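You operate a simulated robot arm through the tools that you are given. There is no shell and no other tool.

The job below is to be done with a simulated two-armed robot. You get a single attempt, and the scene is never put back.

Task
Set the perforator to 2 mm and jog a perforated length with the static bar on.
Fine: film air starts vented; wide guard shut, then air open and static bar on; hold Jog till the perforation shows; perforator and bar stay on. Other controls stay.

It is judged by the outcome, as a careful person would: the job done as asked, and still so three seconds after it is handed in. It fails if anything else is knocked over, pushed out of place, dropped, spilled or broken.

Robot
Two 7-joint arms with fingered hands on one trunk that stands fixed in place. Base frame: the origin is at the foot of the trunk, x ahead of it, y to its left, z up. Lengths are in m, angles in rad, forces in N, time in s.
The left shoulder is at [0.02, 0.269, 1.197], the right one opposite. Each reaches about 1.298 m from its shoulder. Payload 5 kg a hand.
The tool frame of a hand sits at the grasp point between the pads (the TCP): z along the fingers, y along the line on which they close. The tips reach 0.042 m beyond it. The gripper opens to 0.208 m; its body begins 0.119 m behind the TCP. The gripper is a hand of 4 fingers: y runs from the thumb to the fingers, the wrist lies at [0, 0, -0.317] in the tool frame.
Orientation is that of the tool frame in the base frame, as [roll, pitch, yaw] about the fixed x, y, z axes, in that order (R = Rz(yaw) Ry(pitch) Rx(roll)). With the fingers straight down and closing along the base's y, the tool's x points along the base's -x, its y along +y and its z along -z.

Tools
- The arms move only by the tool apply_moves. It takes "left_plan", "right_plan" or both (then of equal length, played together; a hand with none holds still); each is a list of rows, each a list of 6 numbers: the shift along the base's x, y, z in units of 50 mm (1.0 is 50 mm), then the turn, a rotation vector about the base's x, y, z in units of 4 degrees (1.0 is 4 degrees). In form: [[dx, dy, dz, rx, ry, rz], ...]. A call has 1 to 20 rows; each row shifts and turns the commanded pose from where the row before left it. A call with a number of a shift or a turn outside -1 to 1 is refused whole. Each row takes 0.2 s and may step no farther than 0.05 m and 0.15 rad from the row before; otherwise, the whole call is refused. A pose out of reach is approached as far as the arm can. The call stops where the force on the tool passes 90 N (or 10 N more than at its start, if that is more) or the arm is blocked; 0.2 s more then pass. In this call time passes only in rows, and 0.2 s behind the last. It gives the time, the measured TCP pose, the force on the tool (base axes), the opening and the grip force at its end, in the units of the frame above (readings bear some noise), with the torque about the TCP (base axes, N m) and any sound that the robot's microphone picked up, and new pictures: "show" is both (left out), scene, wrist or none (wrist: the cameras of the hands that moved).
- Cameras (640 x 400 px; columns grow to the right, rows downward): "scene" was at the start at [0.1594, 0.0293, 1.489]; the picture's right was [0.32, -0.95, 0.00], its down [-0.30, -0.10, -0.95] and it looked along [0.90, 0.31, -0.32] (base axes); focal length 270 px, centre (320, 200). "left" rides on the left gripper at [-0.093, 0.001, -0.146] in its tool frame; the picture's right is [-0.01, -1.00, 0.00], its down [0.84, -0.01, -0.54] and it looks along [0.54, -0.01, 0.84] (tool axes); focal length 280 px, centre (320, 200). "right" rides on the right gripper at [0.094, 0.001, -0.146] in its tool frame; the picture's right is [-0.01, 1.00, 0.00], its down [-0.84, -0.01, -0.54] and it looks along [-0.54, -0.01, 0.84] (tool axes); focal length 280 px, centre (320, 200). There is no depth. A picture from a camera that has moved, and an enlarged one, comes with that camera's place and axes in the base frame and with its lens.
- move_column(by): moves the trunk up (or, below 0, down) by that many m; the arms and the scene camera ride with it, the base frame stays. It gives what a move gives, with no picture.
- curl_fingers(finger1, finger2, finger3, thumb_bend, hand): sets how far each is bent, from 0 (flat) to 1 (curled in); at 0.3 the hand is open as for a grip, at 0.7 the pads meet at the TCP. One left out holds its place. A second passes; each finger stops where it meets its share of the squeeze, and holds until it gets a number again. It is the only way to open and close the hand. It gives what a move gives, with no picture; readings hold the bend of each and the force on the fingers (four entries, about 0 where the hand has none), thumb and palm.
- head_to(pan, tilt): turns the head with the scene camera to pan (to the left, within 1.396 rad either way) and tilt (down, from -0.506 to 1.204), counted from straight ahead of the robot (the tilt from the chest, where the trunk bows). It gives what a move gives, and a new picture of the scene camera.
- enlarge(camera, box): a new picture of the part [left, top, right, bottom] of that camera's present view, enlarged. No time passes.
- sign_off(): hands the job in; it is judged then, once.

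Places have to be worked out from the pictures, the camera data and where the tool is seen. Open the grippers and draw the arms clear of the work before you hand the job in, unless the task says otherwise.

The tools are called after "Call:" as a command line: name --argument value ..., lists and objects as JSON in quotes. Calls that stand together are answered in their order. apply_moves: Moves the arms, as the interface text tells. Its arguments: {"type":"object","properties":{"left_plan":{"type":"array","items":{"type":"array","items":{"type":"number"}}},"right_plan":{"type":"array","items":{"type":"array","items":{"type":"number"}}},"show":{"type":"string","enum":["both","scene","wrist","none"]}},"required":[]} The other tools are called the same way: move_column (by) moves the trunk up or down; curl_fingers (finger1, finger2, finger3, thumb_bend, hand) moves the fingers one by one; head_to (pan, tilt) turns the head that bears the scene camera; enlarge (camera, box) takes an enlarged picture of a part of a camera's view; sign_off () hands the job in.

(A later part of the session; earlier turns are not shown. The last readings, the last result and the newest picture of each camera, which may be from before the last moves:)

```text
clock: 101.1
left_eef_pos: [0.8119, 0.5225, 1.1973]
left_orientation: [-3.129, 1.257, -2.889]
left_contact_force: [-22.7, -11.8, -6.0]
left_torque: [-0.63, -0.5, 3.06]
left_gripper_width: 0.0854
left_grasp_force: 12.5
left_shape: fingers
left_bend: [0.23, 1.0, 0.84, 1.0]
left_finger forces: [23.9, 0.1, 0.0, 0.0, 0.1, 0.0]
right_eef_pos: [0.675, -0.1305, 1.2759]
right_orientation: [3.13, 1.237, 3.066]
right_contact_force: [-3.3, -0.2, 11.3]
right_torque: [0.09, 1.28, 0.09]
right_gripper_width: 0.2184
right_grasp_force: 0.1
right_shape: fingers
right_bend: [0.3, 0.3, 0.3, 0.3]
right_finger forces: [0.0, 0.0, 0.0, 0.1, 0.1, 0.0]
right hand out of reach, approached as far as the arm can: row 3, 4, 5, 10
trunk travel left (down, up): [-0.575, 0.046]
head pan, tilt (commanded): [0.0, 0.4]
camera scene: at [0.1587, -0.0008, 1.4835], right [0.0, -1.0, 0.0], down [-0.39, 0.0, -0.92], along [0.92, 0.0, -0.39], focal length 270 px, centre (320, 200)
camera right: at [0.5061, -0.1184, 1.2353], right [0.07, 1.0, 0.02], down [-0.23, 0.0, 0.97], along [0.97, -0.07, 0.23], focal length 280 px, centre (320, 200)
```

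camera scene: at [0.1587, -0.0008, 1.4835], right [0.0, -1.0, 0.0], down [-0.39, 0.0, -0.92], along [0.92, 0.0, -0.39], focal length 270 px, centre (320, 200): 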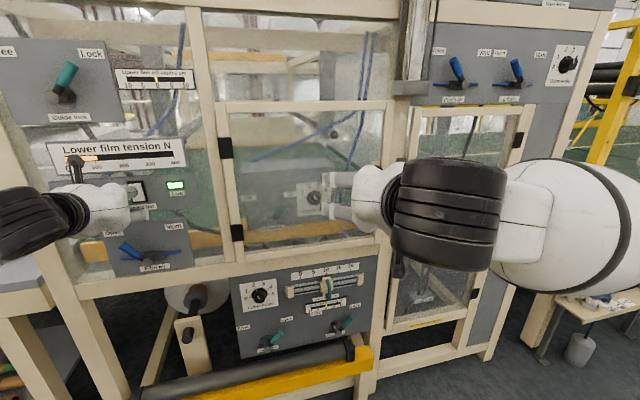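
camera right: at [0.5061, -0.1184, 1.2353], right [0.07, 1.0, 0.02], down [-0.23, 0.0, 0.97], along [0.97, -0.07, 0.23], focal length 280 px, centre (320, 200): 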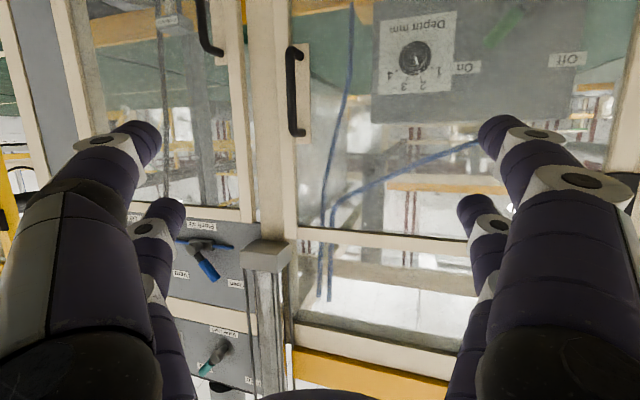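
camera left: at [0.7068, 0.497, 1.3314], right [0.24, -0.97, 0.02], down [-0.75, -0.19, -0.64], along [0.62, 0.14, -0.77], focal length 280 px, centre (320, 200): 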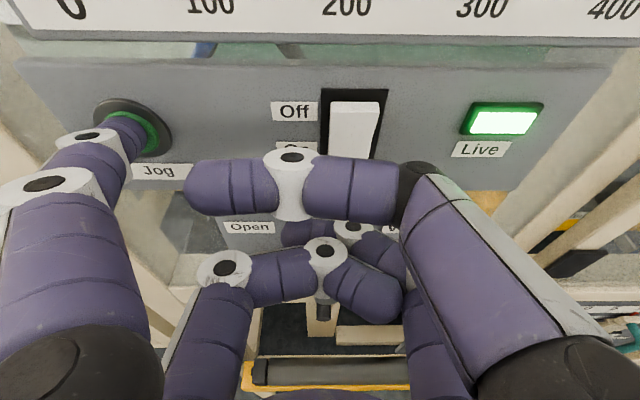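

The right camera now sees the window closer; the right arm reads a small vertical force, so I'll pause there and look, checking the force.

Call:
enlarge --camera "right" --box '[290, 40, 490, 165]'

Call:
enlarge --camera "right" --box '[290, 150, 490, 275]'

Call:
apply_moves --right_plan '[[0, 0, 0, 0, 0, 0], [0, 0, 0, 0, 0, 0]]' --show "none"

```text
3.20 times, centred on (390, 102) of right
camera zoom: at [0.5061, -0.1184, 1.2353], right [0.07, 1.0, 0.02], down [-0.23, 0.0, 0.97], along [0.97, -0.07, 0.23], focal length 897 px, centre (96, 512)
```

zoom: 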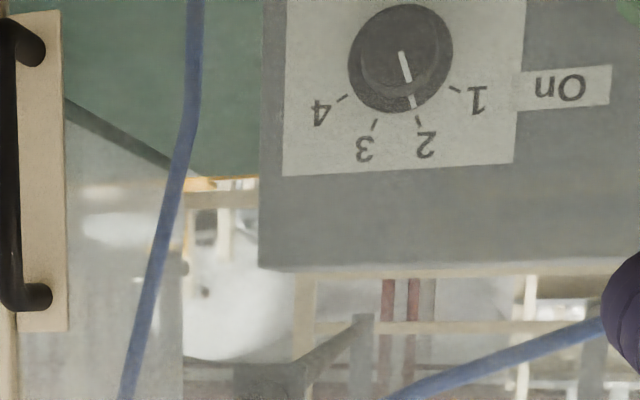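

```text
3.20 times, centred on (390, 212) of right
camera zoom: at [0.5061, -0.1184, 1.2353], right [0.07, 1.0, 0.02], down [-0.23, 0.0, 0.97], along [0.97, -0.07, 0.23], focal length 897 px, centre (96, 160)
```

zoom: 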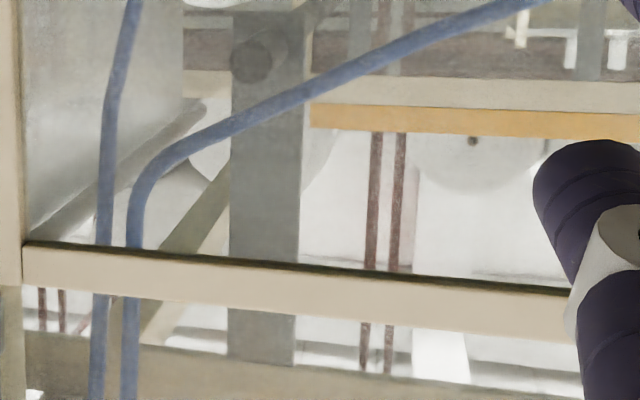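

```text
clock: 101.7
left_eef_pos: [0.815, 0.5206, 1.1967]
left_orientation: [-3.137, 1.259, -2.9]
left_contact_force: [-25.3, -14.2, 1.1]
left_torque: [0.43, -0.65, 3.7]
left_gripper_width: 0.0862
left_grasp_force: 14.2
left_shape: fingers
left_bend: [0.22, 1.0, 0.84, 1.0]
left_finger forces: [28.4, 0.0, 0.1, 0.1, 0.0, 0.0]
right_eef_pos: [0.6774, -0.1304, 1.2718]
right_orientation: [3.136, 1.232, 3.072]
right_contact_force: [0.6, -0.5, 0.1]
right_torque: [0.04, 0.0, 0.14]
right_gripper_width: 0.2185
right_grasp_force: 0.0
right_shape: fingers
right_bend: [0.3, 0.3, 0.3, 0.3]
right_finger forces: [0.0, 0.1, 0.0, 0.0, 0.0, 0.0]
trunk travel left (down, up): [-0.575, 0.046]
head pan, tilt (commanded): [0.0, 0.4]
```

The force was transient. I'll zoom maximally on the film web beside the handle.

Call:
enlarge --camera "right" --box '[300, 60, 360, 120]'

Call:
enlarge --camera "right" --box '[290, 110, 360, 180]'

Call:
enlarge --camera "right" --box '[290, 160, 360, 230]'

Call:
enlarge --camera "right" --box '[90, 20, 250, 210]'

```text
6.67 times, centred on (330, 90) of right
camera zoom: at [0.5088, -0.12, 1.2314], right [0.07, 1.0, 0.02], down [-0.23, 0.0, 0.97], along [0.97, -0.07, 0.23], focal length 1869 px, centre (253, 933)
```

zoom: 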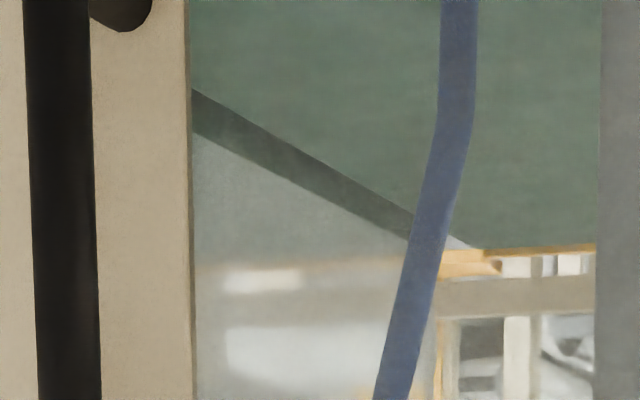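

```text
5.71 times, centred on (325, 145) of right
camera zoom: at [0.5088, -0.12, 1.2314], right [0.07, 1.0, 0.02], down [-0.23, 0.0, 0.97], along [0.97, -0.07, 0.23], focal length 1602 px, centre (291, 514)
```

zoom: 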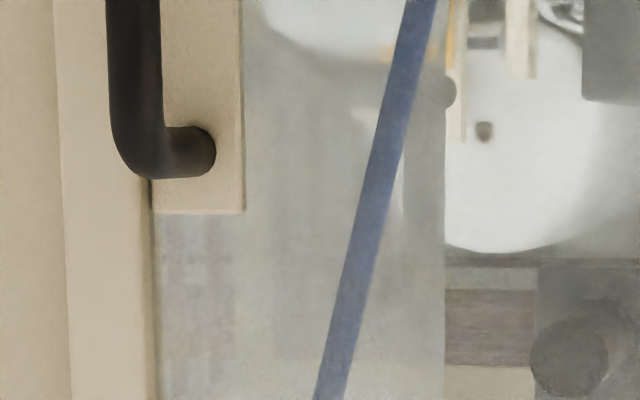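

```text
5.71 times, centred on (325, 195) of right
camera zoom: at [0.5088, -0.12, 1.2314], right [0.07, 1.0, 0.02], down [-0.23, 0.0, 0.97], along [0.97, -0.07, 0.23], focal length 1602 px, centre (291, 229)
```

zoom: 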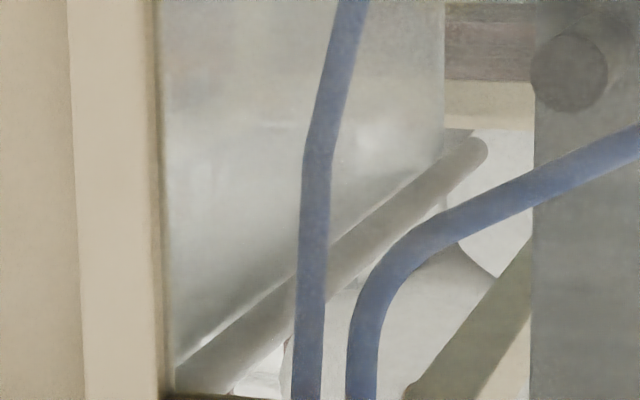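

```text
2.11 times, centred on (170, 115) of right
camera zoom: at [0.5088, -0.12, 1.2314], right [0.07, 1.0, 0.02], down [-0.23, 0.0, 0.97], along [0.97, -0.07, 0.23], focal length 590 px, centre (636, 379)
```

zoom: 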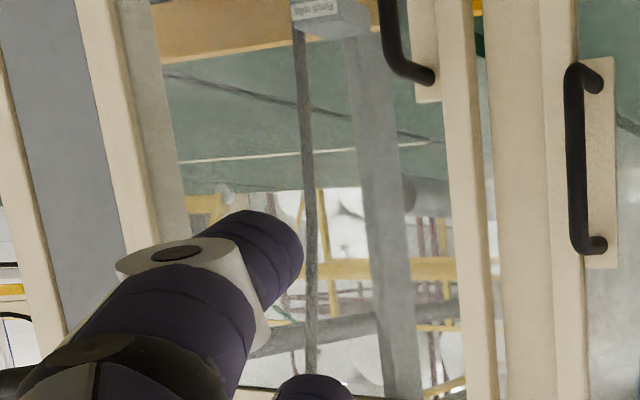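

The pale web between two bars is film. I'll take the same zoom again after another second of holding to see if its texture is moving.

Call:
apply_moves --right_plan '[[0, 0, 0, 0, 0, 0], [0, 0, 0, 0, 0, 0], [0, 0, 0, 0, 0, 0], [0, 0, 0, 0, 0, 0]]' --show "none"

Call:
enlarge --camera "right" --box '[290, 110, 360, 180]'

Call:
enlarge --camera "right" --box '[290, 160, 360, 230]'

Call:
head_to --pan 0.2 --tilt 0.25

Call:
enlarge --camera "scene" --box '[180, 60, 300, 210]'

```text
clock: 102.7
left_eef_pos: [0.8164, 0.5212, 1.196]
left_orientation: [-3.133, 1.257, -2.898]
left_contact_force: [-26.3, -15.0, 2.0]
left_torque: [0.64, -0.64, 3.69]
left_gripper_width: 0.0861
left_grasp_force: 14.2
left_shape: fingers
left_bend: [0.23, 1.0, 0.84, 1.0]
left_finger forces: [28.8, 0.1, 0.0, 0.0, 0.0, 0.1]
right_eef_pos: [0.6782, -0.1317, 1.2718]
right_orientation: [3.136, 1.233, 3.072]
right_contact_force: [-0.4, 0.3, -0.2]
right_torque: [-0.03, 0.01, 0.03]
right_gripper_width: 0.2184
right_grasp_force: 0.0
right_shape: fingers
right_bend: [0.3, 0.3, 0.3, 0.3]
right_finger forces: [0.0, 0.0, 0.0, 0.0, 0.0, 0.1]
trunk travel left (down, up): [-0.575, 0.046]
head pan, tilt (commanded): [0.0, 0.4]
```

```text
5.71 times, centred on (325, 145) of right
camera zoom: at [0.5084, -0.1194, 1.2317], right [0.07, 1.0, 0.02], down [-0.23, 0.0, 0.97], along [0.97, -0.07, 0.23], focal length 1602 px, centre (291, 514)
```

zoom: 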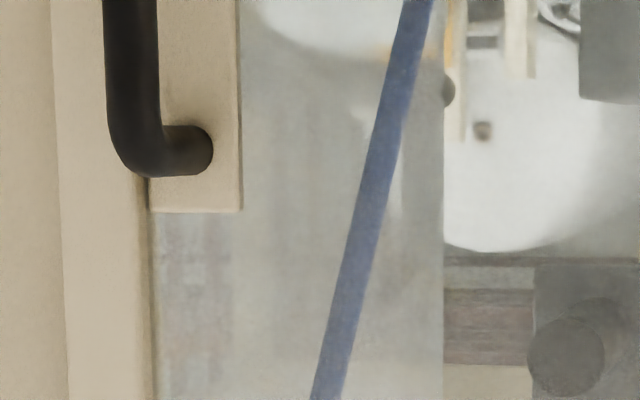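

```text
5.71 times, centred on (325, 195) of right
camera zoom: at [0.5084, -0.1194, 1.2317], right [0.07, 1.0, 0.02], down [-0.23, 0.0, 0.97], along [0.97, -0.07, 0.23], focal length 1602 px, centre (291, 229)
```

zoom: 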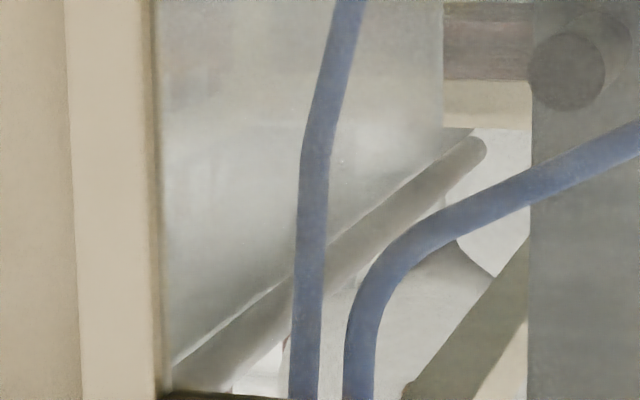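

```text
clock: 103.5
left_eef_pos: [0.8141, 0.5216, 1.1965]
left_orientation: [-3.134, 1.259, -2.897]
left_contact_force: [-26.2, -14.1, 2.4]
left_torque: [0.68, -0.68, 3.64]
left_gripper_width: 0.0863
left_grasp_force: 14.3
left_shape: fingers
left_bend: [0.23, 1.0, 0.84, 1.0]
left_finger forces: [28.9, 0.0, 0.1, 0.1, 0.0, 0.1]
right_eef_pos: [0.6775, -0.1305, 1.2714]
right_orientation: [3.137, 1.231, 3.074]
right_contact_force: [-0.1, -0.4, -0.7]
right_torque: [-0.04, 0.0, 0.04]
right_gripper_width: 0.2182
right_grasp_force: 0.1
right_shape: fingers
right_bend: [0.3, 0.3, 0.3, 0.3]
right_finger forces: [0.0, 0.1, 0.1, 0.0, 0.1, 0.0]
trunk travel left (down, up): [-0.575, 0.046]
head pan, tilt (commanded): [0.201, 0.25]
camera scene: at [0.1604, 0.0165, 1.4963], right [0.2, -0.98, 0.0], down [-0.24, -0.05, -0.97], along [0.95, 0.19, -0.25], focal length 270 px, centre (320, 200)
```

scene: 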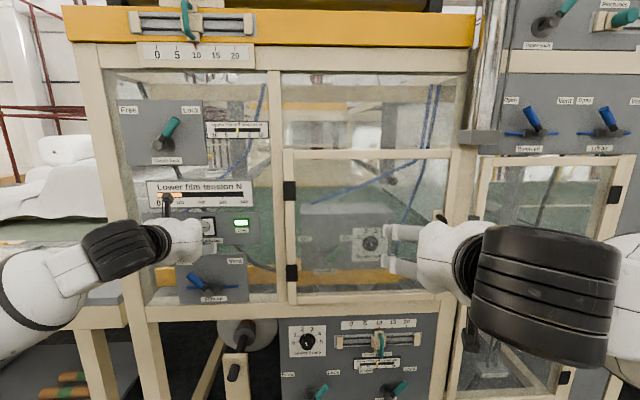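

```text
2.67 times, centred on (240, 135) of scene
camera zoom: at [0.1604, 0.0165, 1.4963], right [0.2, -0.98, 0.0], down [-0.24, -0.05, -0.97], along [0.95, 0.19, -0.25], focal length 721 px, centre (533, 373)
```

zoom: 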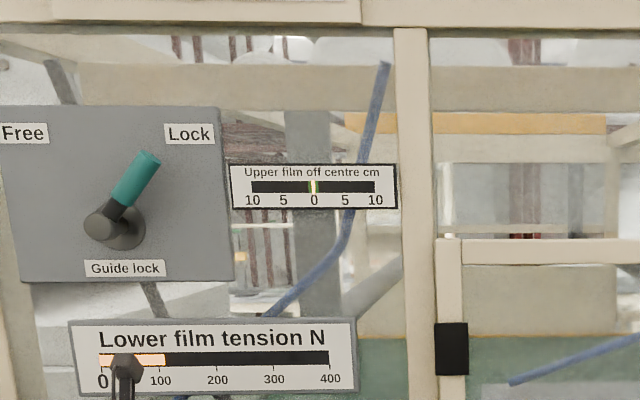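

I can't yet discern marks. I'll bring the right camera about 20 cm closer to the window (staying clear of the glass) for a finer view of the web.

Call:
apply_moves --right_plan '[[0.652, 0.505, 0, 0, 0, 0], [0.652, 0.505, 0, 0, 0, 0], [0.652, 0.505, 0, 0, 0, 0], [0.652, 0.505, 0, 0, 0, 0], [0.5, 0.4, 0, 0, 0, 0]]' --show "wrist"

Call:
enlarge --camera "right" --box '[150, 0, 350, 130]'

Call:
enlarge --camera "right" --box '[150, 120, 350, 250]'

```text
clock: 104.7
left_eef_pos: [0.815, 0.5228, 1.1973]
left_orientation: [-3.131, 1.258, -2.893]
left_contact_force: [-32.9, -14.2, 1.6]
left_torque: [0.4, -0.62, 4.65]
left_gripper_width: 0.0876
left_grasp_force: 20.3
left_shape: fingers
left_bend: [0.2, 1.0, 0.84, 1.0]
left_finger forces: [39.9, 0.0, 0.0, 0.1, 0.1, 0.0]
right_eef_pos: [0.8358, -0.0116, 1.2734]
right_orientation: [3.134, 1.231, 3.062]
right_contact_force: [-0.6, 0.8, -1.0]
right_torque: [-0.06, -0.01, -0.01]
right_gripper_width: 0.2185
right_grasp_force: 0.1
right_shape: fingers
right_bend: [0.3, 0.3, 0.3, 0.3]
right_finger forces: [0.0, 0.1, 0.0, 0.0, 0.1, 0.1]
trunk travel left (down, up): [-0.575, 0.046]
head pan, tilt (commanded): [0.201, 0.25]
camera right: at [0.6657, 0.001, 1.2336], right [0.08, 1.0, 0.02], down [-0.23, 0.0, 0.97], along [0.97, -0.08, 0.23], focal length 280 px, centre (320, 200)
```

right: 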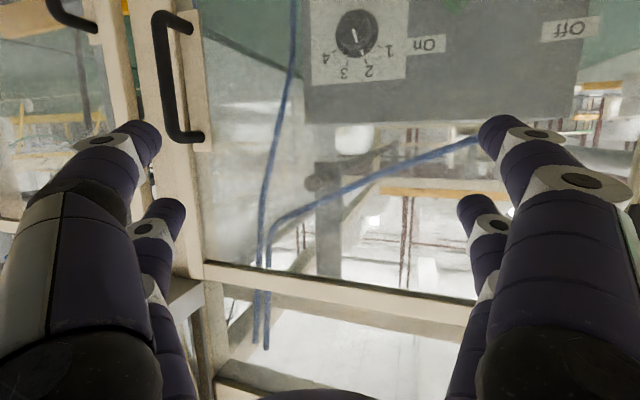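

```text
3.08 times, centred on (250, 65) of right
camera zoom: at [0.6657, 0.001, 1.2336], right [0.08, 1.0, 0.02], down [-0.23, 0.0, 0.97], along [0.97, -0.08, 0.23], focal length 863 px, centre (535, 615)
```

zoom: 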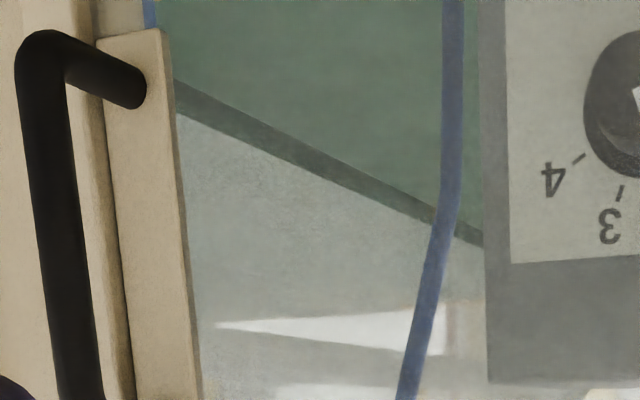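

```text
3.08 times, centred on (250, 185) of right
camera zoom: at [0.6657, 0.001, 1.2336], right [0.08, 1.0, 0.02], down [-0.23, 0.0, 0.97], along [0.97, -0.08, 0.23], focal length 863 px, centre (535, 246)
```

zoom: 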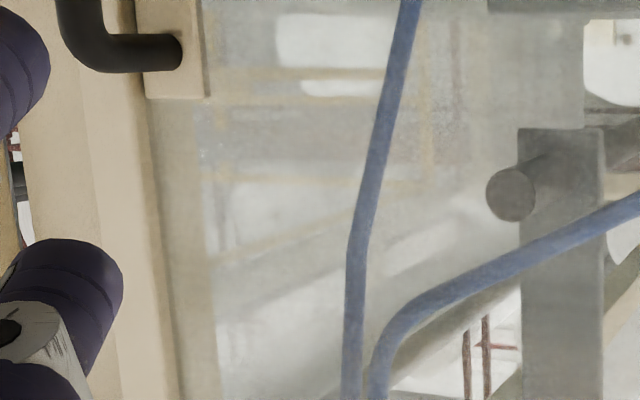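

No perforation marks are visible on this web. The Jog finger's force is climbing and it is bending outward, so I'll check its contact on the button.

Call:
enlarge --camera "left" --box '[40, 60, 220, 180]'

Call:
enlarge --camera "scene" --box '[100, 60, 280, 320]'

```text
3.33 times, centred on (130, 120) of left
camera zoom: at [0.7067, 0.4984, 1.3307], right [0.24, -0.97, 0.02], down [-0.75, -0.2, -0.64], along [0.62, 0.14, -0.77], focal length 935 px, centre (953, 467)
```

zoom: 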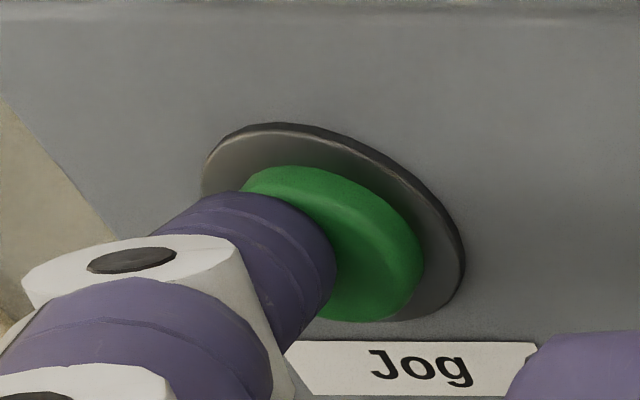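

```text
1.54 times, centred on (190, 190) of scene
camera zoom: at [0.16, 0.017, 1.4964], right [0.2, -0.98, 0.0], down [-0.24, -0.05, -0.97], along [0.95, 0.19, -0.25], focal length 416 px, centre (520, 215)
```

zoom: 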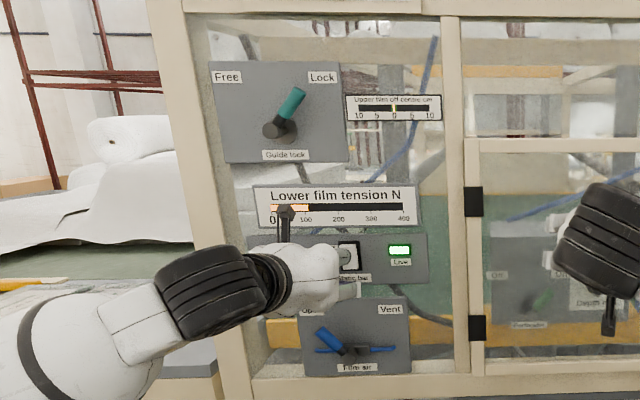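

The finger has crept to the button's left edge. Before re-pressing with a firmer grip, I'll lower the right camera to inspect the area around and below the perforator.

Call:
apply_moves --right_plan '[[0, 0, -0.9, 0, 0, 0], [0, 0, -0.9, 0, 0, 0], [0, 0, -0.9, 0, 0, 0], [0, 0, -0.9, 0, 0, 0]]' --show "wrist"

Call:
enlarge --camera "right" --box '[160, 60, 480, 260]'

Call:
enlarge --camera "left" --box '[40, 60, 220, 180]'

```text
clock: 105.7
left_eef_pos: [0.8157, 0.5217, 1.1963]
left_orientation: [-3.131, 1.257, -2.895]
left_contact_force: [-26.8, -10.7, 0.3]
left_torque: [0.2, -0.4, 4.0]
left_gripper_width: 0.0892
left_grasp_force: 16.0
left_shape: fingers
left_bend: [0.19, 1.0, 0.84, 1.0]
left_finger forces: [32.4, 0.0, 0.1, 0.0, 0.1, 0.0]
right_eef_pos: [0.8401, -0.0138, 1.1074]
right_orientation: [-3.121, 1.206, 3.099]
right_contact_force: [-0.1, 0.1, 1.2]
right_torque: [0.05, 0.06, 0.03]
right_gripper_width: 0.2185
right_grasp_force: 0.1
right_shape: fingers
right_bend: [0.3, 0.3, 0.3, 0.3]
right_finger forces: [0.0, 0.1, 0.0, 0.0, 0.0, 0.0]
right hand out of reach, approached as far as the arm can: row 4
trunk travel left (down, up): [-0.575, 0.046]
head pan, tilt (commanded): [0.201, 0.25]
camera right: at [0.6707, -0.0036, 1.0706], right [0.07, 1.0, 0.01], down [-0.2, 0.01, 0.98], along [0.98, -0.07, 0.2], focal length 280 px, centre (320, 200)
```

right: 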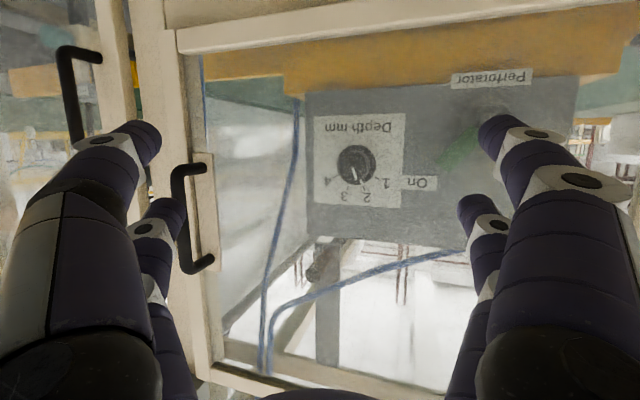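

```text
2.00 times, centred on (320, 160) of right
camera zoom: at [0.6707, -0.0036, 1.0706], right [0.07, 1.0, 0.01], down [-0.2, 0.01, 0.98], along [0.98, -0.07, 0.2], focal length 561 px, centre (320, 280)
```

zoom: 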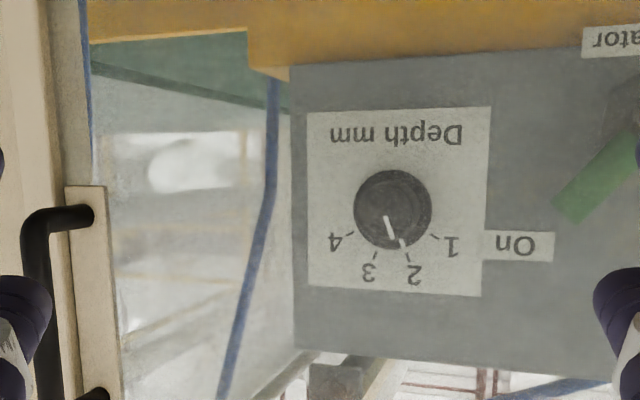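

```text
3.33 times, centred on (130, 120) of left
camera zoom: at [0.7077, 0.498, 1.3302], right [0.24, -0.97, 0.02], down [-0.75, -0.2, -0.64], along [0.62, 0.14, -0.77], focal length 935 px, centre (953, 467)
```

zoom: 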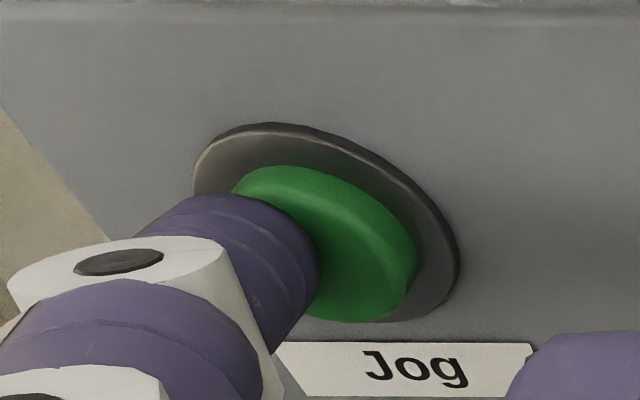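

I'll release the Jog button and bring the left hand back, then re-inspect the whole film path unobstructed.

Call:
apply_moves --left_plan '[[-0.39, -0.103, 0, 0, 0, 0], [-0.58, -0.154, 0, 0, 0, 0], [-0.58, -0.154, 0, 0, 0, 0]]' --right_plan '[[-0.6, -0.16, 0.3, 0, 0, 0], [-0.5, -0.6, 0.3, 0, 0, 0], [-0.4, -0.8, 0.3, 0, 0, 0]]' --show "both"

Call:
enlarge --camera "left" --box '[0, 0, 320, 200]'

```text
clock: 106.5
left_eef_pos: [0.7392, 0.5012, 1.1971]
left_orientation: [-3.134, 1.259, -2.897]
left_contact_force: [-0.6, -0.9, 0.1]
left_torque: [0.01, 0.07, 0.04]
left_gripper_width: 0.081
left_grasp_force: 0.0
left_shape: fingers
left_bend: [0.3, 1.0, 0.84, 1.0]
left_finger forces: [0.0, 0.0, 0.0, 0.1, 0.1, 0.0]
right_eef_pos: [0.7656, -0.0958, 1.1585]
right_orientation: [3.134, 1.23, 3.06]
right_contact_force: [-0.3, -1.1, 1.0]
right_torque: [0.01, -0.01, 0.1]
right_gripper_width: 0.2187
right_grasp_force: 0.1
right_shape: fingers
right_bend: [0.3, 0.3, 0.3, 0.3]
right_finger forces: [0.0, 0.0, 0.1, 0.0, 0.0, 0.0]
right hand out of reach, approached as far as the arm can: row 1
trunk travel left (down, up): [-0.575, 0.046]
head pan, tilt (commanded): [0.201, 0.25]
camera scene: at [0.1622, 0.0169, 1.4963], right [0.2, -0.98, 0.0], down [-0.24, -0.05, -0.97], along [0.95, 0.19, -0.25], focal length 270 px, centre (320, 200)
camera right: at [0.597, -0.0833, 1.1178], right [0.08, 1.0, 0.02], down [-0.23, 0.0, 0.97], along [0.97, -0.08, 0.23], focal length 280 px, centre (320, 200)
camera left: at [0.6309, 0.4769, 1.332], right [0.24, -0.97, 0.02], down [-0.75, -0.19, -0.64], along [0.62, 0.14, -0.77], focal length 280 px, centre (320, 200)
```

scene: 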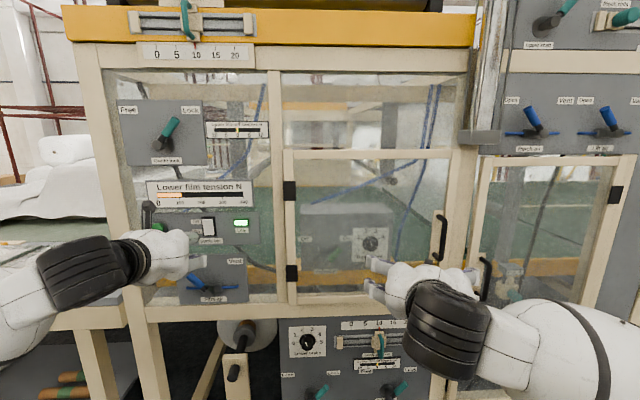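
right: 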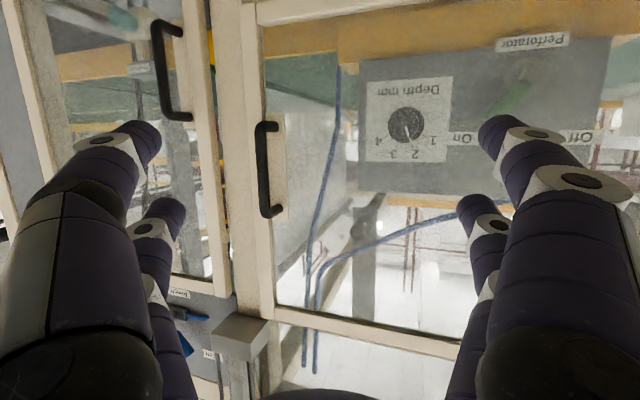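
left: 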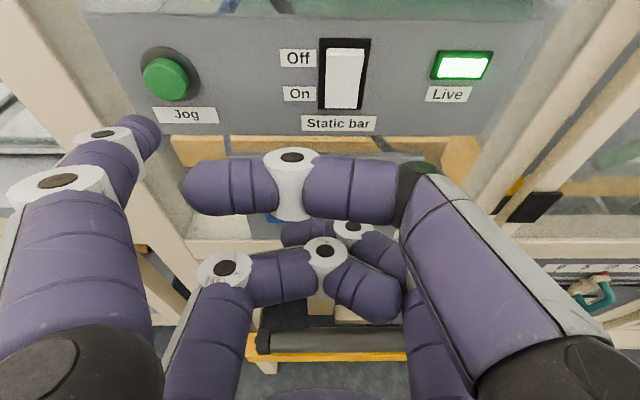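

```text
2.00 times, centred on (160, 100) of left
camera zoom: at [0.6309, 0.4769, 1.332], right [0.24, -0.97, 0.02], down [-0.75, -0.19, -0.64], along [0.62, 0.14, -0.77], focal length 561 px, centre (640, 400)
```

zoom: 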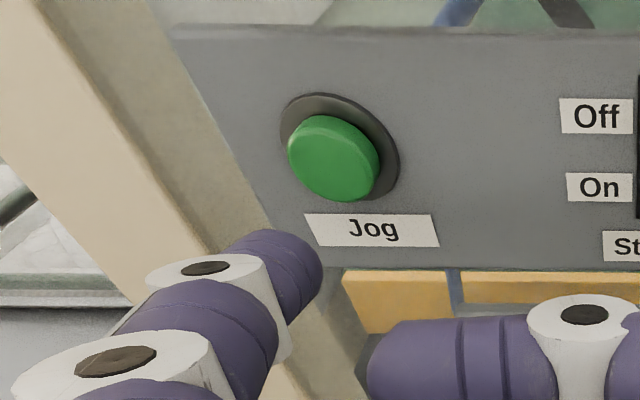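

Jog is released and springs back. I'll move the right hand aside and retake the same view as my early survey for direct comparison.

Call:
apply_moves --right_plan '[[-0.3, -0.9, 0, 0, 0, 0], [-0.3, -0.9, 0, 0, 0, 0], [-0.3, -0.9, 0, 0, 0, 0], [-0.3, -0.9, 0, 0, 0, 0], [0, -0.95, 0, 0, 0, 0], [0, -0.95, 0, 0, 0, 0], [0, -0.95, 0, 0, 0, 0], [0, -0.95, 0, 0, 0, 0], [0, -0.95, 0, 0, 0, 0]]' --left_plan '[[-0.4, 0.4, 0, 0, 0, 0], [-0.4, 0.4, 0, 0, 0, 0], [-0.3, 0.4, 0, 0, 0, 0], [0, 0, 0, 0, 0, 0], [0, 0, 0, 0, 0, 0], [0, 0, 0, 0, 0, 0], [0, 0, 0, 0, 0, 0], [0, 0, 0, 0, 0, 0], [0, 0, 0, 0, 0, 0]]' --show "none"

Call:
head_to --pan 0.26 --tilt 0.351

Call:
enlarge --camera "scene" --box '[290, 90, 490, 290]'

Call:
enlarge --camera "scene" --box '[300, 160, 420, 260]'

Call:
enlarge --camera "scene" --box '[420, 160, 520, 260]'

```text
clock: 108.5
left_eef_pos: [0.6841, 0.5606, 1.1954]
left_orientation: [-3.134, 1.256, -2.897]
left_contact_force: [-0.2, -0.1, -0.1]
left_torque: [0.0, 0.03, 0.05]
left_gripper_width: 0.0809
left_grasp_force: 0.1
left_shape: fingers
left_bend: [0.3, 1.0, 0.84, 1.0]
left_finger forces: [0.0, 0.0, 0.0, 0.0, 0.1, 0.1]
right_eef_pos: [0.7043, -0.5121, 1.1562]
right_orientation: [3.136, 1.231, 3.065]
right_contact_force: [0.0, -0.4, -0.3]
right_torque: [0.0, 0.0, 0.05]
right_gripper_width: 0.2185
right_grasp_force: 0.1
right_shape: fingers
right_bend: [0.3, 0.3, 0.3, 0.3]
right_finger forces: [0.0, 0.0, 0.1, 0.0, 0.1, 0.1]
trunk travel left (down, up): [-0.575, 0.046]
head pan, tilt (commanded): [0.201, 0.25]
```

```text
clock: 109.1
left_eef_pos: [0.6834, 0.5595, 1.1958]
left_orientation: [-3.136, 1.257, -2.898]
left_contact_force: [0.4, -0.7, 0.6]
left_torque: [0.04, 0.05, 0.04]
left_gripper_width: 0.0809
left_grasp_force: 0.0
left_shape: fingers
left_bend: [0.3, 1.0, 0.84, 1.0]
left_finger forces: [0.1, 0.0, 0.0, 0.0, 0.1, 0.0]
right_eef_pos: [0.7029, -0.511, 1.1572]
right_orientation: [3.134, 1.231, 3.062]
right_contact_force: [-0.2, 0.0, -0.4]
right_torque: [0.0, -0.02, 0.06]
right_gripper_width: 0.2183
right_grasp_force: 0.1
right_shape: fingers
right_bend: [0.3, 0.3, 0.3, 0.3]
right_finger forces: [0.0, 0.1, 0.1, 0.0, 0.1, 0.1]
trunk travel left (down, up): [-0.575, 0.046]
head pan, tilt (commanded): [0.26, 0.351]
camera scene: at [0.1612, 0.0226, 1.4867], right [0.26, -0.97, 0.0], down [-0.33, -0.09, -0.94], along [0.91, 0.24, -0.34], focal length 270 px, centre (320, 200)
```

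scene: 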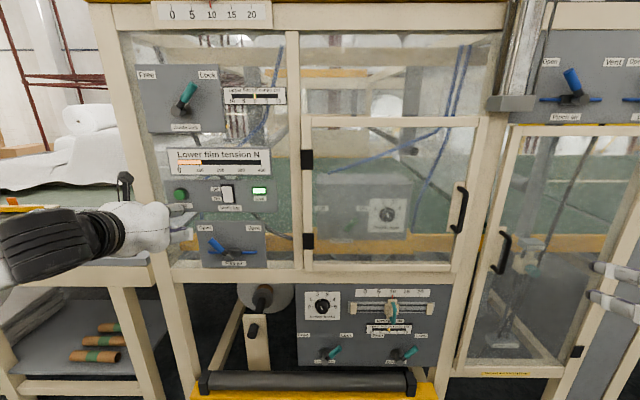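

```text
2.00 times, centred on (390, 190) of scene
camera zoom: at [0.1612, 0.0226, 1.4867], right [0.26, -0.97, 0.0], down [-0.33, -0.09, -0.94], along [0.91, 0.24, -0.34], focal length 541 px, centre (180, 220)
```

zoom: 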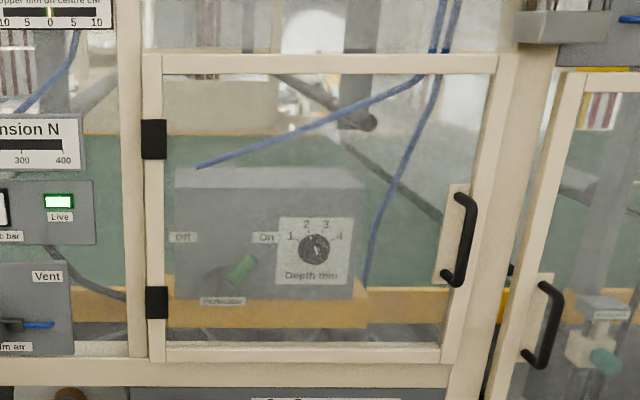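

```text
4.00 times, centred on (360, 210) of scene
camera zoom: at [0.1612, 0.0226, 1.4867], right [0.26, -0.97, 0.0], down [-0.33, -0.09, -0.94], along [0.91, 0.24, -0.34], focal length 1082 px, centre (160, 160)
```

zoom: 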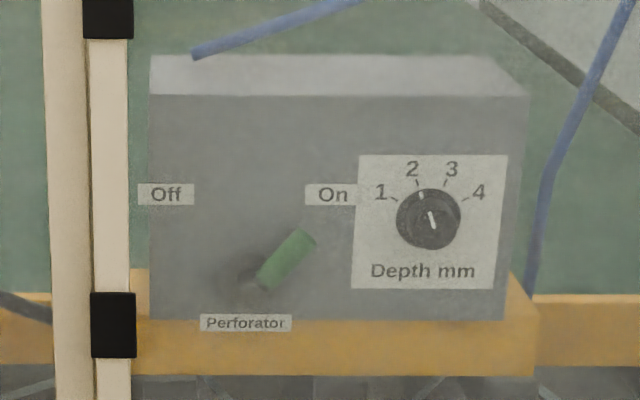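

```text
4.00 times, centred on (470, 210) of scene
camera zoom: at [0.1612, 0.0226, 1.4867], right [0.26, -0.97, 0.0], down [-0.33, -0.09, -0.94], along [0.91, 0.24, -0.34], focal length 1082 px, centre (-280, 160)
```

zoom: 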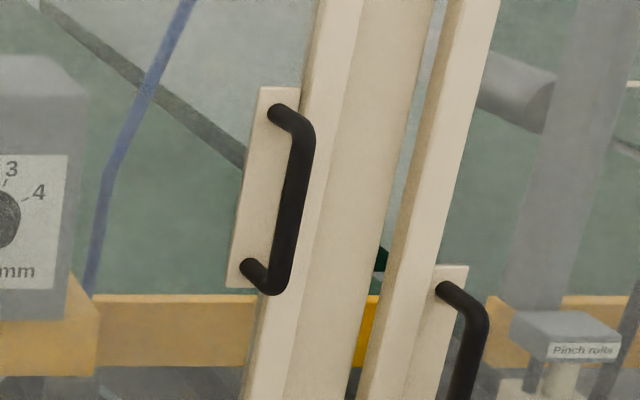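

The guard handle is exactly at its original place, depth 2, lever On, lamp Live. I'll double-check the Film air lever's end position and the guard's right edge closely.

Call:
enlarge --camera "scene" --box '[155, 165, 275, 275]'

Call:
enlarge --camera "left" --box '[0, 0, 640, 400]'

Call:
enlarge --camera "scene" --box '[430, 100, 530, 170]'

Call:
enlarge --camera "scene" --box '[430, 230, 530, 300]'

```text
3.64 times, centred on (215, 220) of scene
camera zoom: at [0.1612, 0.0226, 1.4867], right [0.26, -0.97, 0.0], down [-0.33, -0.09, -0.94], along [0.91, 0.24, -0.34], focal length 983 px, centre (702, 127)
```

zoom: 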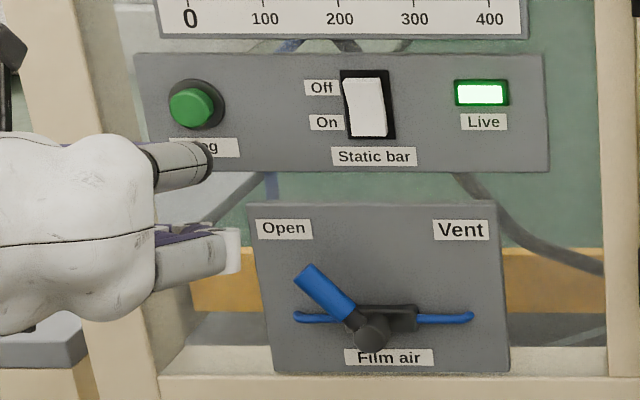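

```text
1.00 times, centred on (320, 200) of left (not enlarged: the box is as wide or as high as the picture)
camera zoom: at [0.5761, 0.536, 1.33], right [0.24, -0.97, 0.02], down [-0.75, -0.2, -0.64], along [0.62, 0.14, -0.77], focal length 280 px, centre (320, 200)
```

zoom: 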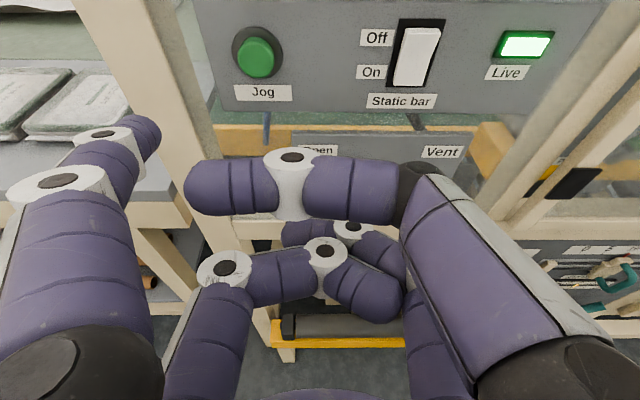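

```text
5.71 times, centred on (480, 135) of scene
camera zoom: at [0.1612, 0.0226, 1.4867], right [0.26, -0.97, 0.0], down [-0.33, -0.09, -0.94], along [0.91, 0.24, -0.34], focal length 1545 px, centre (-594, 571)
```

zoom: 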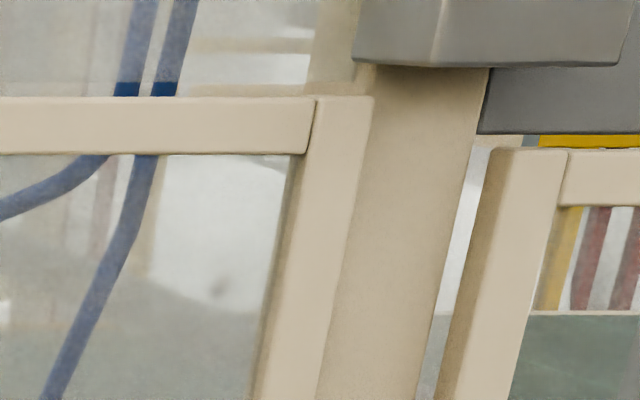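

```text
5.71 times, centred on (480, 265) of scene
camera zoom: at [0.1612, 0.0226, 1.4867], right [0.26, -0.97, 0.0], down [-0.33, -0.09, -0.94], along [0.91, 0.24, -0.34], focal length 1545 px, centre (-594, -171)
```

zoom: 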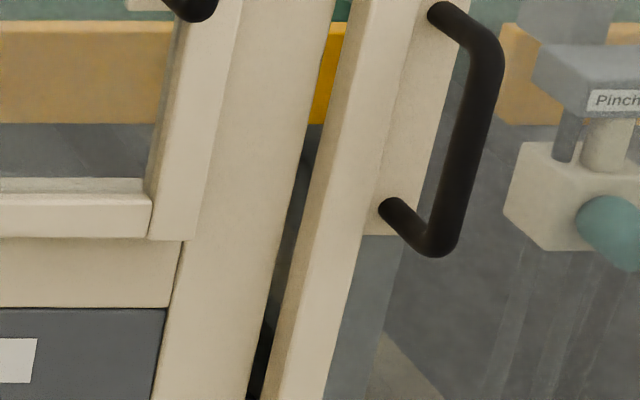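

There are faint vertical streaks inside the narrow guard below the pinch rolls — possibly the film web. I'll zoom there.

Call:
enlarge --camera "scene" --box '[490, 230, 590, 300]'

Call:
enlarge --camera "scene" --box '[470, 280, 590, 370]'

Call:
enlarge --camera "scene" --box '[500, 130, 600, 240]'

Call:
enlarge --camera "right" --box '[0, 0, 640, 400]'

```text
5.71 times, centred on (540, 265) of scene
camera zoom: at [0.1612, 0.0226, 1.4867], right [0.26, -0.97, 0.0], down [-0.33, -0.09, -0.94], along [0.91, 0.24, -0.34], focal length 1545 px, centre (-937, -171)
```

zoom: 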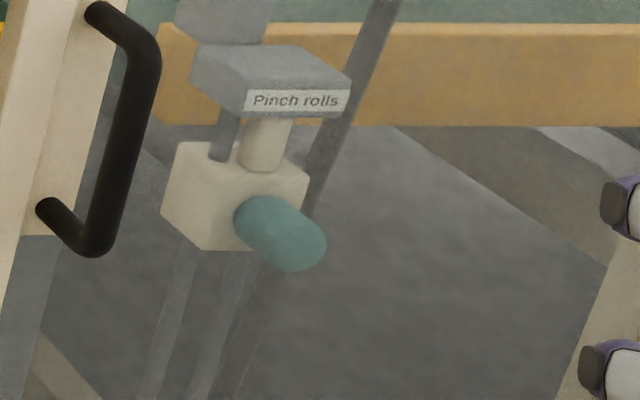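

```text
4.44 times, centred on (530, 325) of scene
camera zoom: at [0.1612, 0.0226, 1.4867], right [0.26, -0.97, 0.0], down [-0.33, -0.09, -0.94], along [0.91, 0.24, -0.34], focal length 1202 px, centre (-613, -356)
```

zoom: 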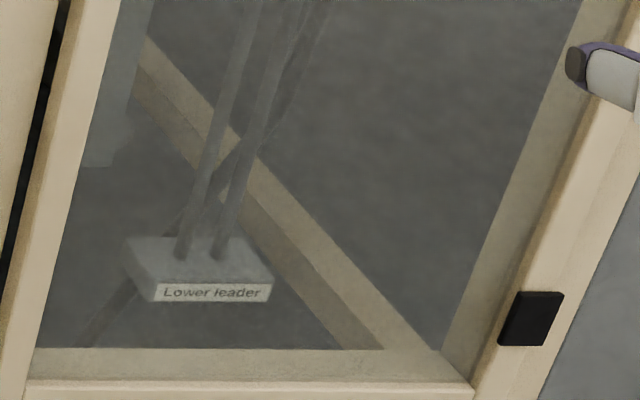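

```text
3.64 times, centred on (550, 185) of scene
camera zoom: at [0.1612, 0.0226, 1.4867], right [0.26, -0.97, 0.0], down [-0.33, -0.09, -0.94], along [0.91, 0.24, -0.34], focal length 983 px, centre (-516, 254)
```

zoom: 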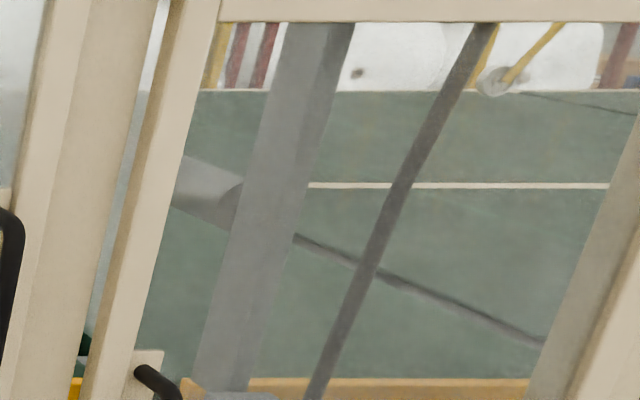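

```text
1.00 times, centred on (320, 200) of right (not enlarged: the box is as wide or as high as the picture)
camera zoom: at [0.5344, -0.4984, 1.1169], right [0.08, 1.0, 0.02], down [-0.23, 0.0, 0.97], along [0.97, -0.08, 0.23], focal length 280 px, centre (320, 200)
```

zoom: 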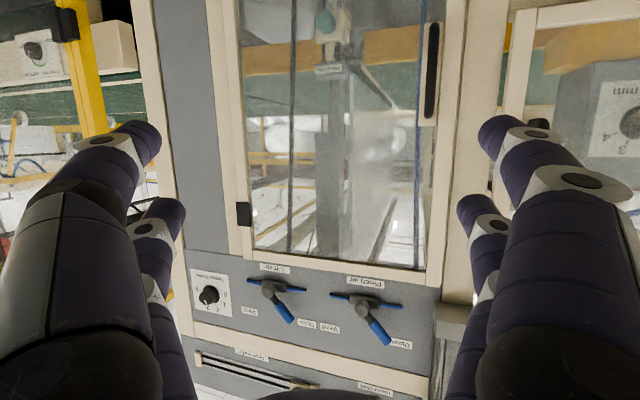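

The right camera now looks straight into the film web compartment. I'll zoom in on the web here.

Call:
enlarge --camera "right" --box '[340, 50, 440, 120]'

Call:
enlarge --camera "right" --box '[340, 110, 440, 180]'

Call:
enlarge --camera "right" --box '[340, 170, 440, 270]'

Call:
enlarge --camera "right" --box '[230, 0, 440, 130]'

```text
5.71 times, centred on (390, 85) of right
camera zoom: at [0.5344, -0.4984, 1.1169], right [0.08, 1.0, 0.02], down [-0.23, 0.0, 0.97], along [0.97, -0.08, 0.23], focal length 1602 px, centre (-80, 857)
```

zoom: 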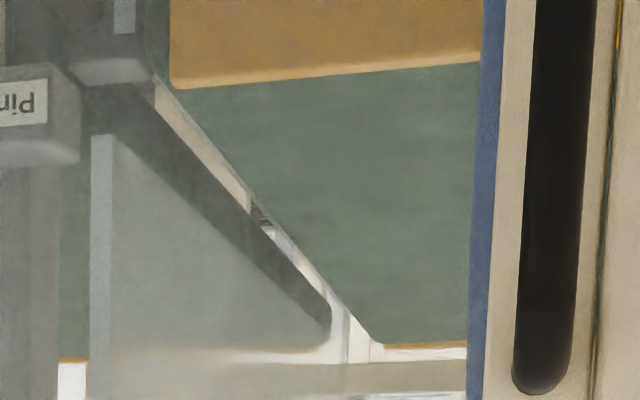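

```text
5.71 times, centred on (390, 145) of right
camera zoom: at [0.5344, -0.4984, 1.1169], right [0.08, 1.0, 0.02], down [-0.23, 0.0, 0.97], along [0.97, -0.08, 0.23], focal length 1602 px, centre (-80, 514)
```

zoom: 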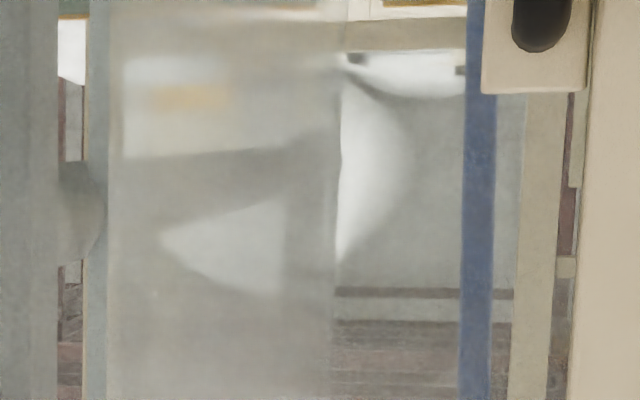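

```text
4.00 times, centred on (390, 220) of right
camera zoom: at [0.5344, -0.4984, 1.1169], right [0.08, 1.0, 0.02], down [-0.23, 0.0, 0.97], along [0.97, -0.08, 0.23], focal length 1122 px, centre (40, 120)
```

zoom: 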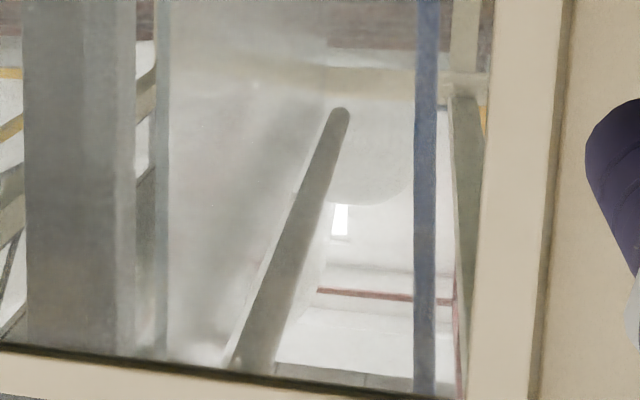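

```text
3.05 times, centred on (335, 65) of right
camera zoom: at [0.5344, -0.4984, 1.1169], right [0.08, 1.0, 0.02], down [-0.23, 0.0, 0.97], along [0.97, -0.08, 0.23], focal length 854 px, centre (274, 611)
```

zoom: 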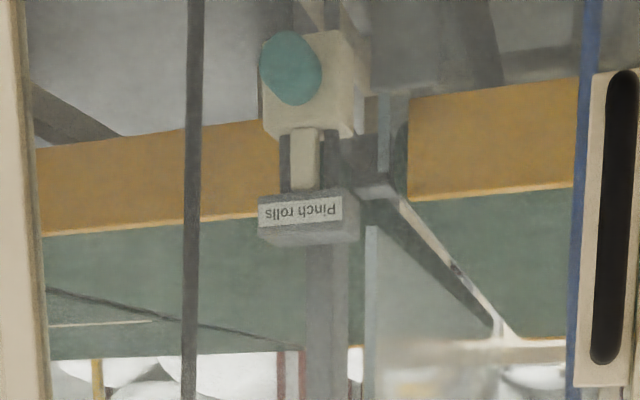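

The upper curtain is clean. The lower film likely passes under the perforator, so I'll zoom into the strip visible below the yellow beam in both windows.

Call:
enlarge --camera "scene" --box '[310, 245, 390, 275]'

Call:
enlarge --camera "scene" --box '[380, 245, 460, 275]'

Call:
enlarge --camera "scene" --box '[260, 235, 310, 275]'

Call:
enlarge --camera "scene" --box '[190, 280, 310, 400]'

```text
8.00 times, centred on (350, 260) of scene
camera zoom: at [0.1612, 0.0226, 1.4867], right [0.26, -0.97, 0.0], down [-0.33, -0.09, -0.94], along [0.91, 0.24, -0.34], focal length 2164 px, centre (80, -280)
```

zoom: 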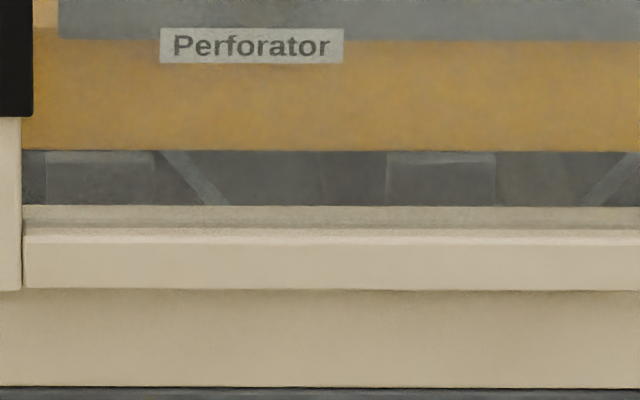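

```text
8.00 times, centred on (420, 260) of scene
camera zoom: at [0.1612, 0.0226, 1.4867], right [0.26, -0.97, 0.0], down [-0.33, -0.09, -0.94], along [0.91, 0.24, -0.34], focal length 2164 px, centre (-480, -280)
```

zoom: 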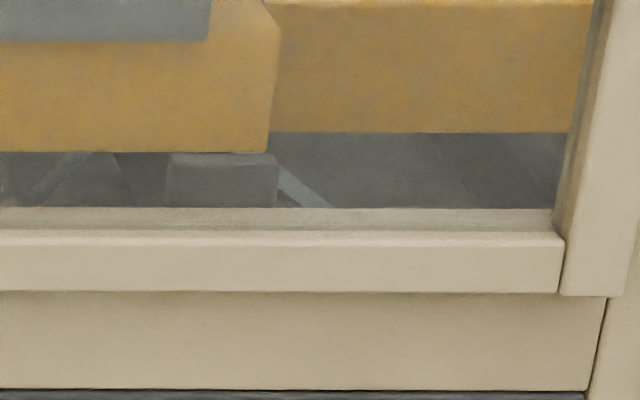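

```text
10.00 times, centred on (285, 255) of scene
camera zoom: at [0.1612, 0.0226, 1.4867], right [0.26, -0.97, 0.0], down [-0.33, -0.09, -0.94], along [0.91, 0.24, -0.34], focal length 2704 px, centre (670, -350)
```

zoom: 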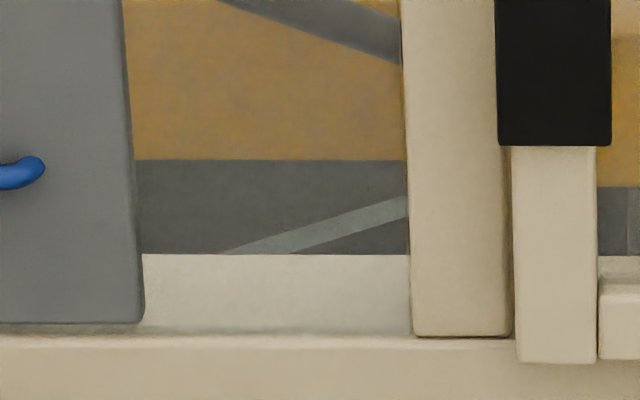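

```text
3.33 times, centred on (250, 340) of scene
camera zoom: at [0.1612, 0.0226, 1.4867], right [0.26, -0.97, 0.0], down [-0.33, -0.09, -0.94], along [0.91, 0.24, -0.34], focal length 902 px, centre (553, -267)
```

zoom: 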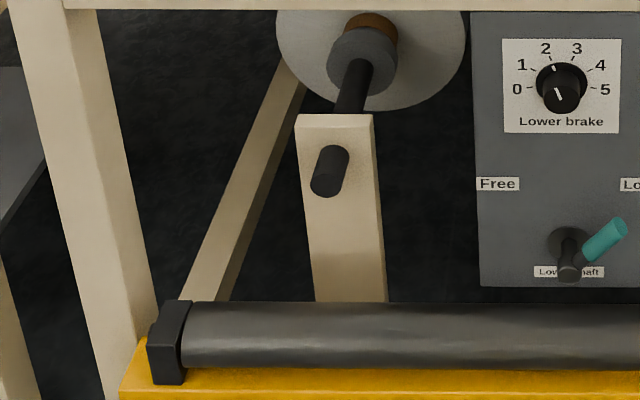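

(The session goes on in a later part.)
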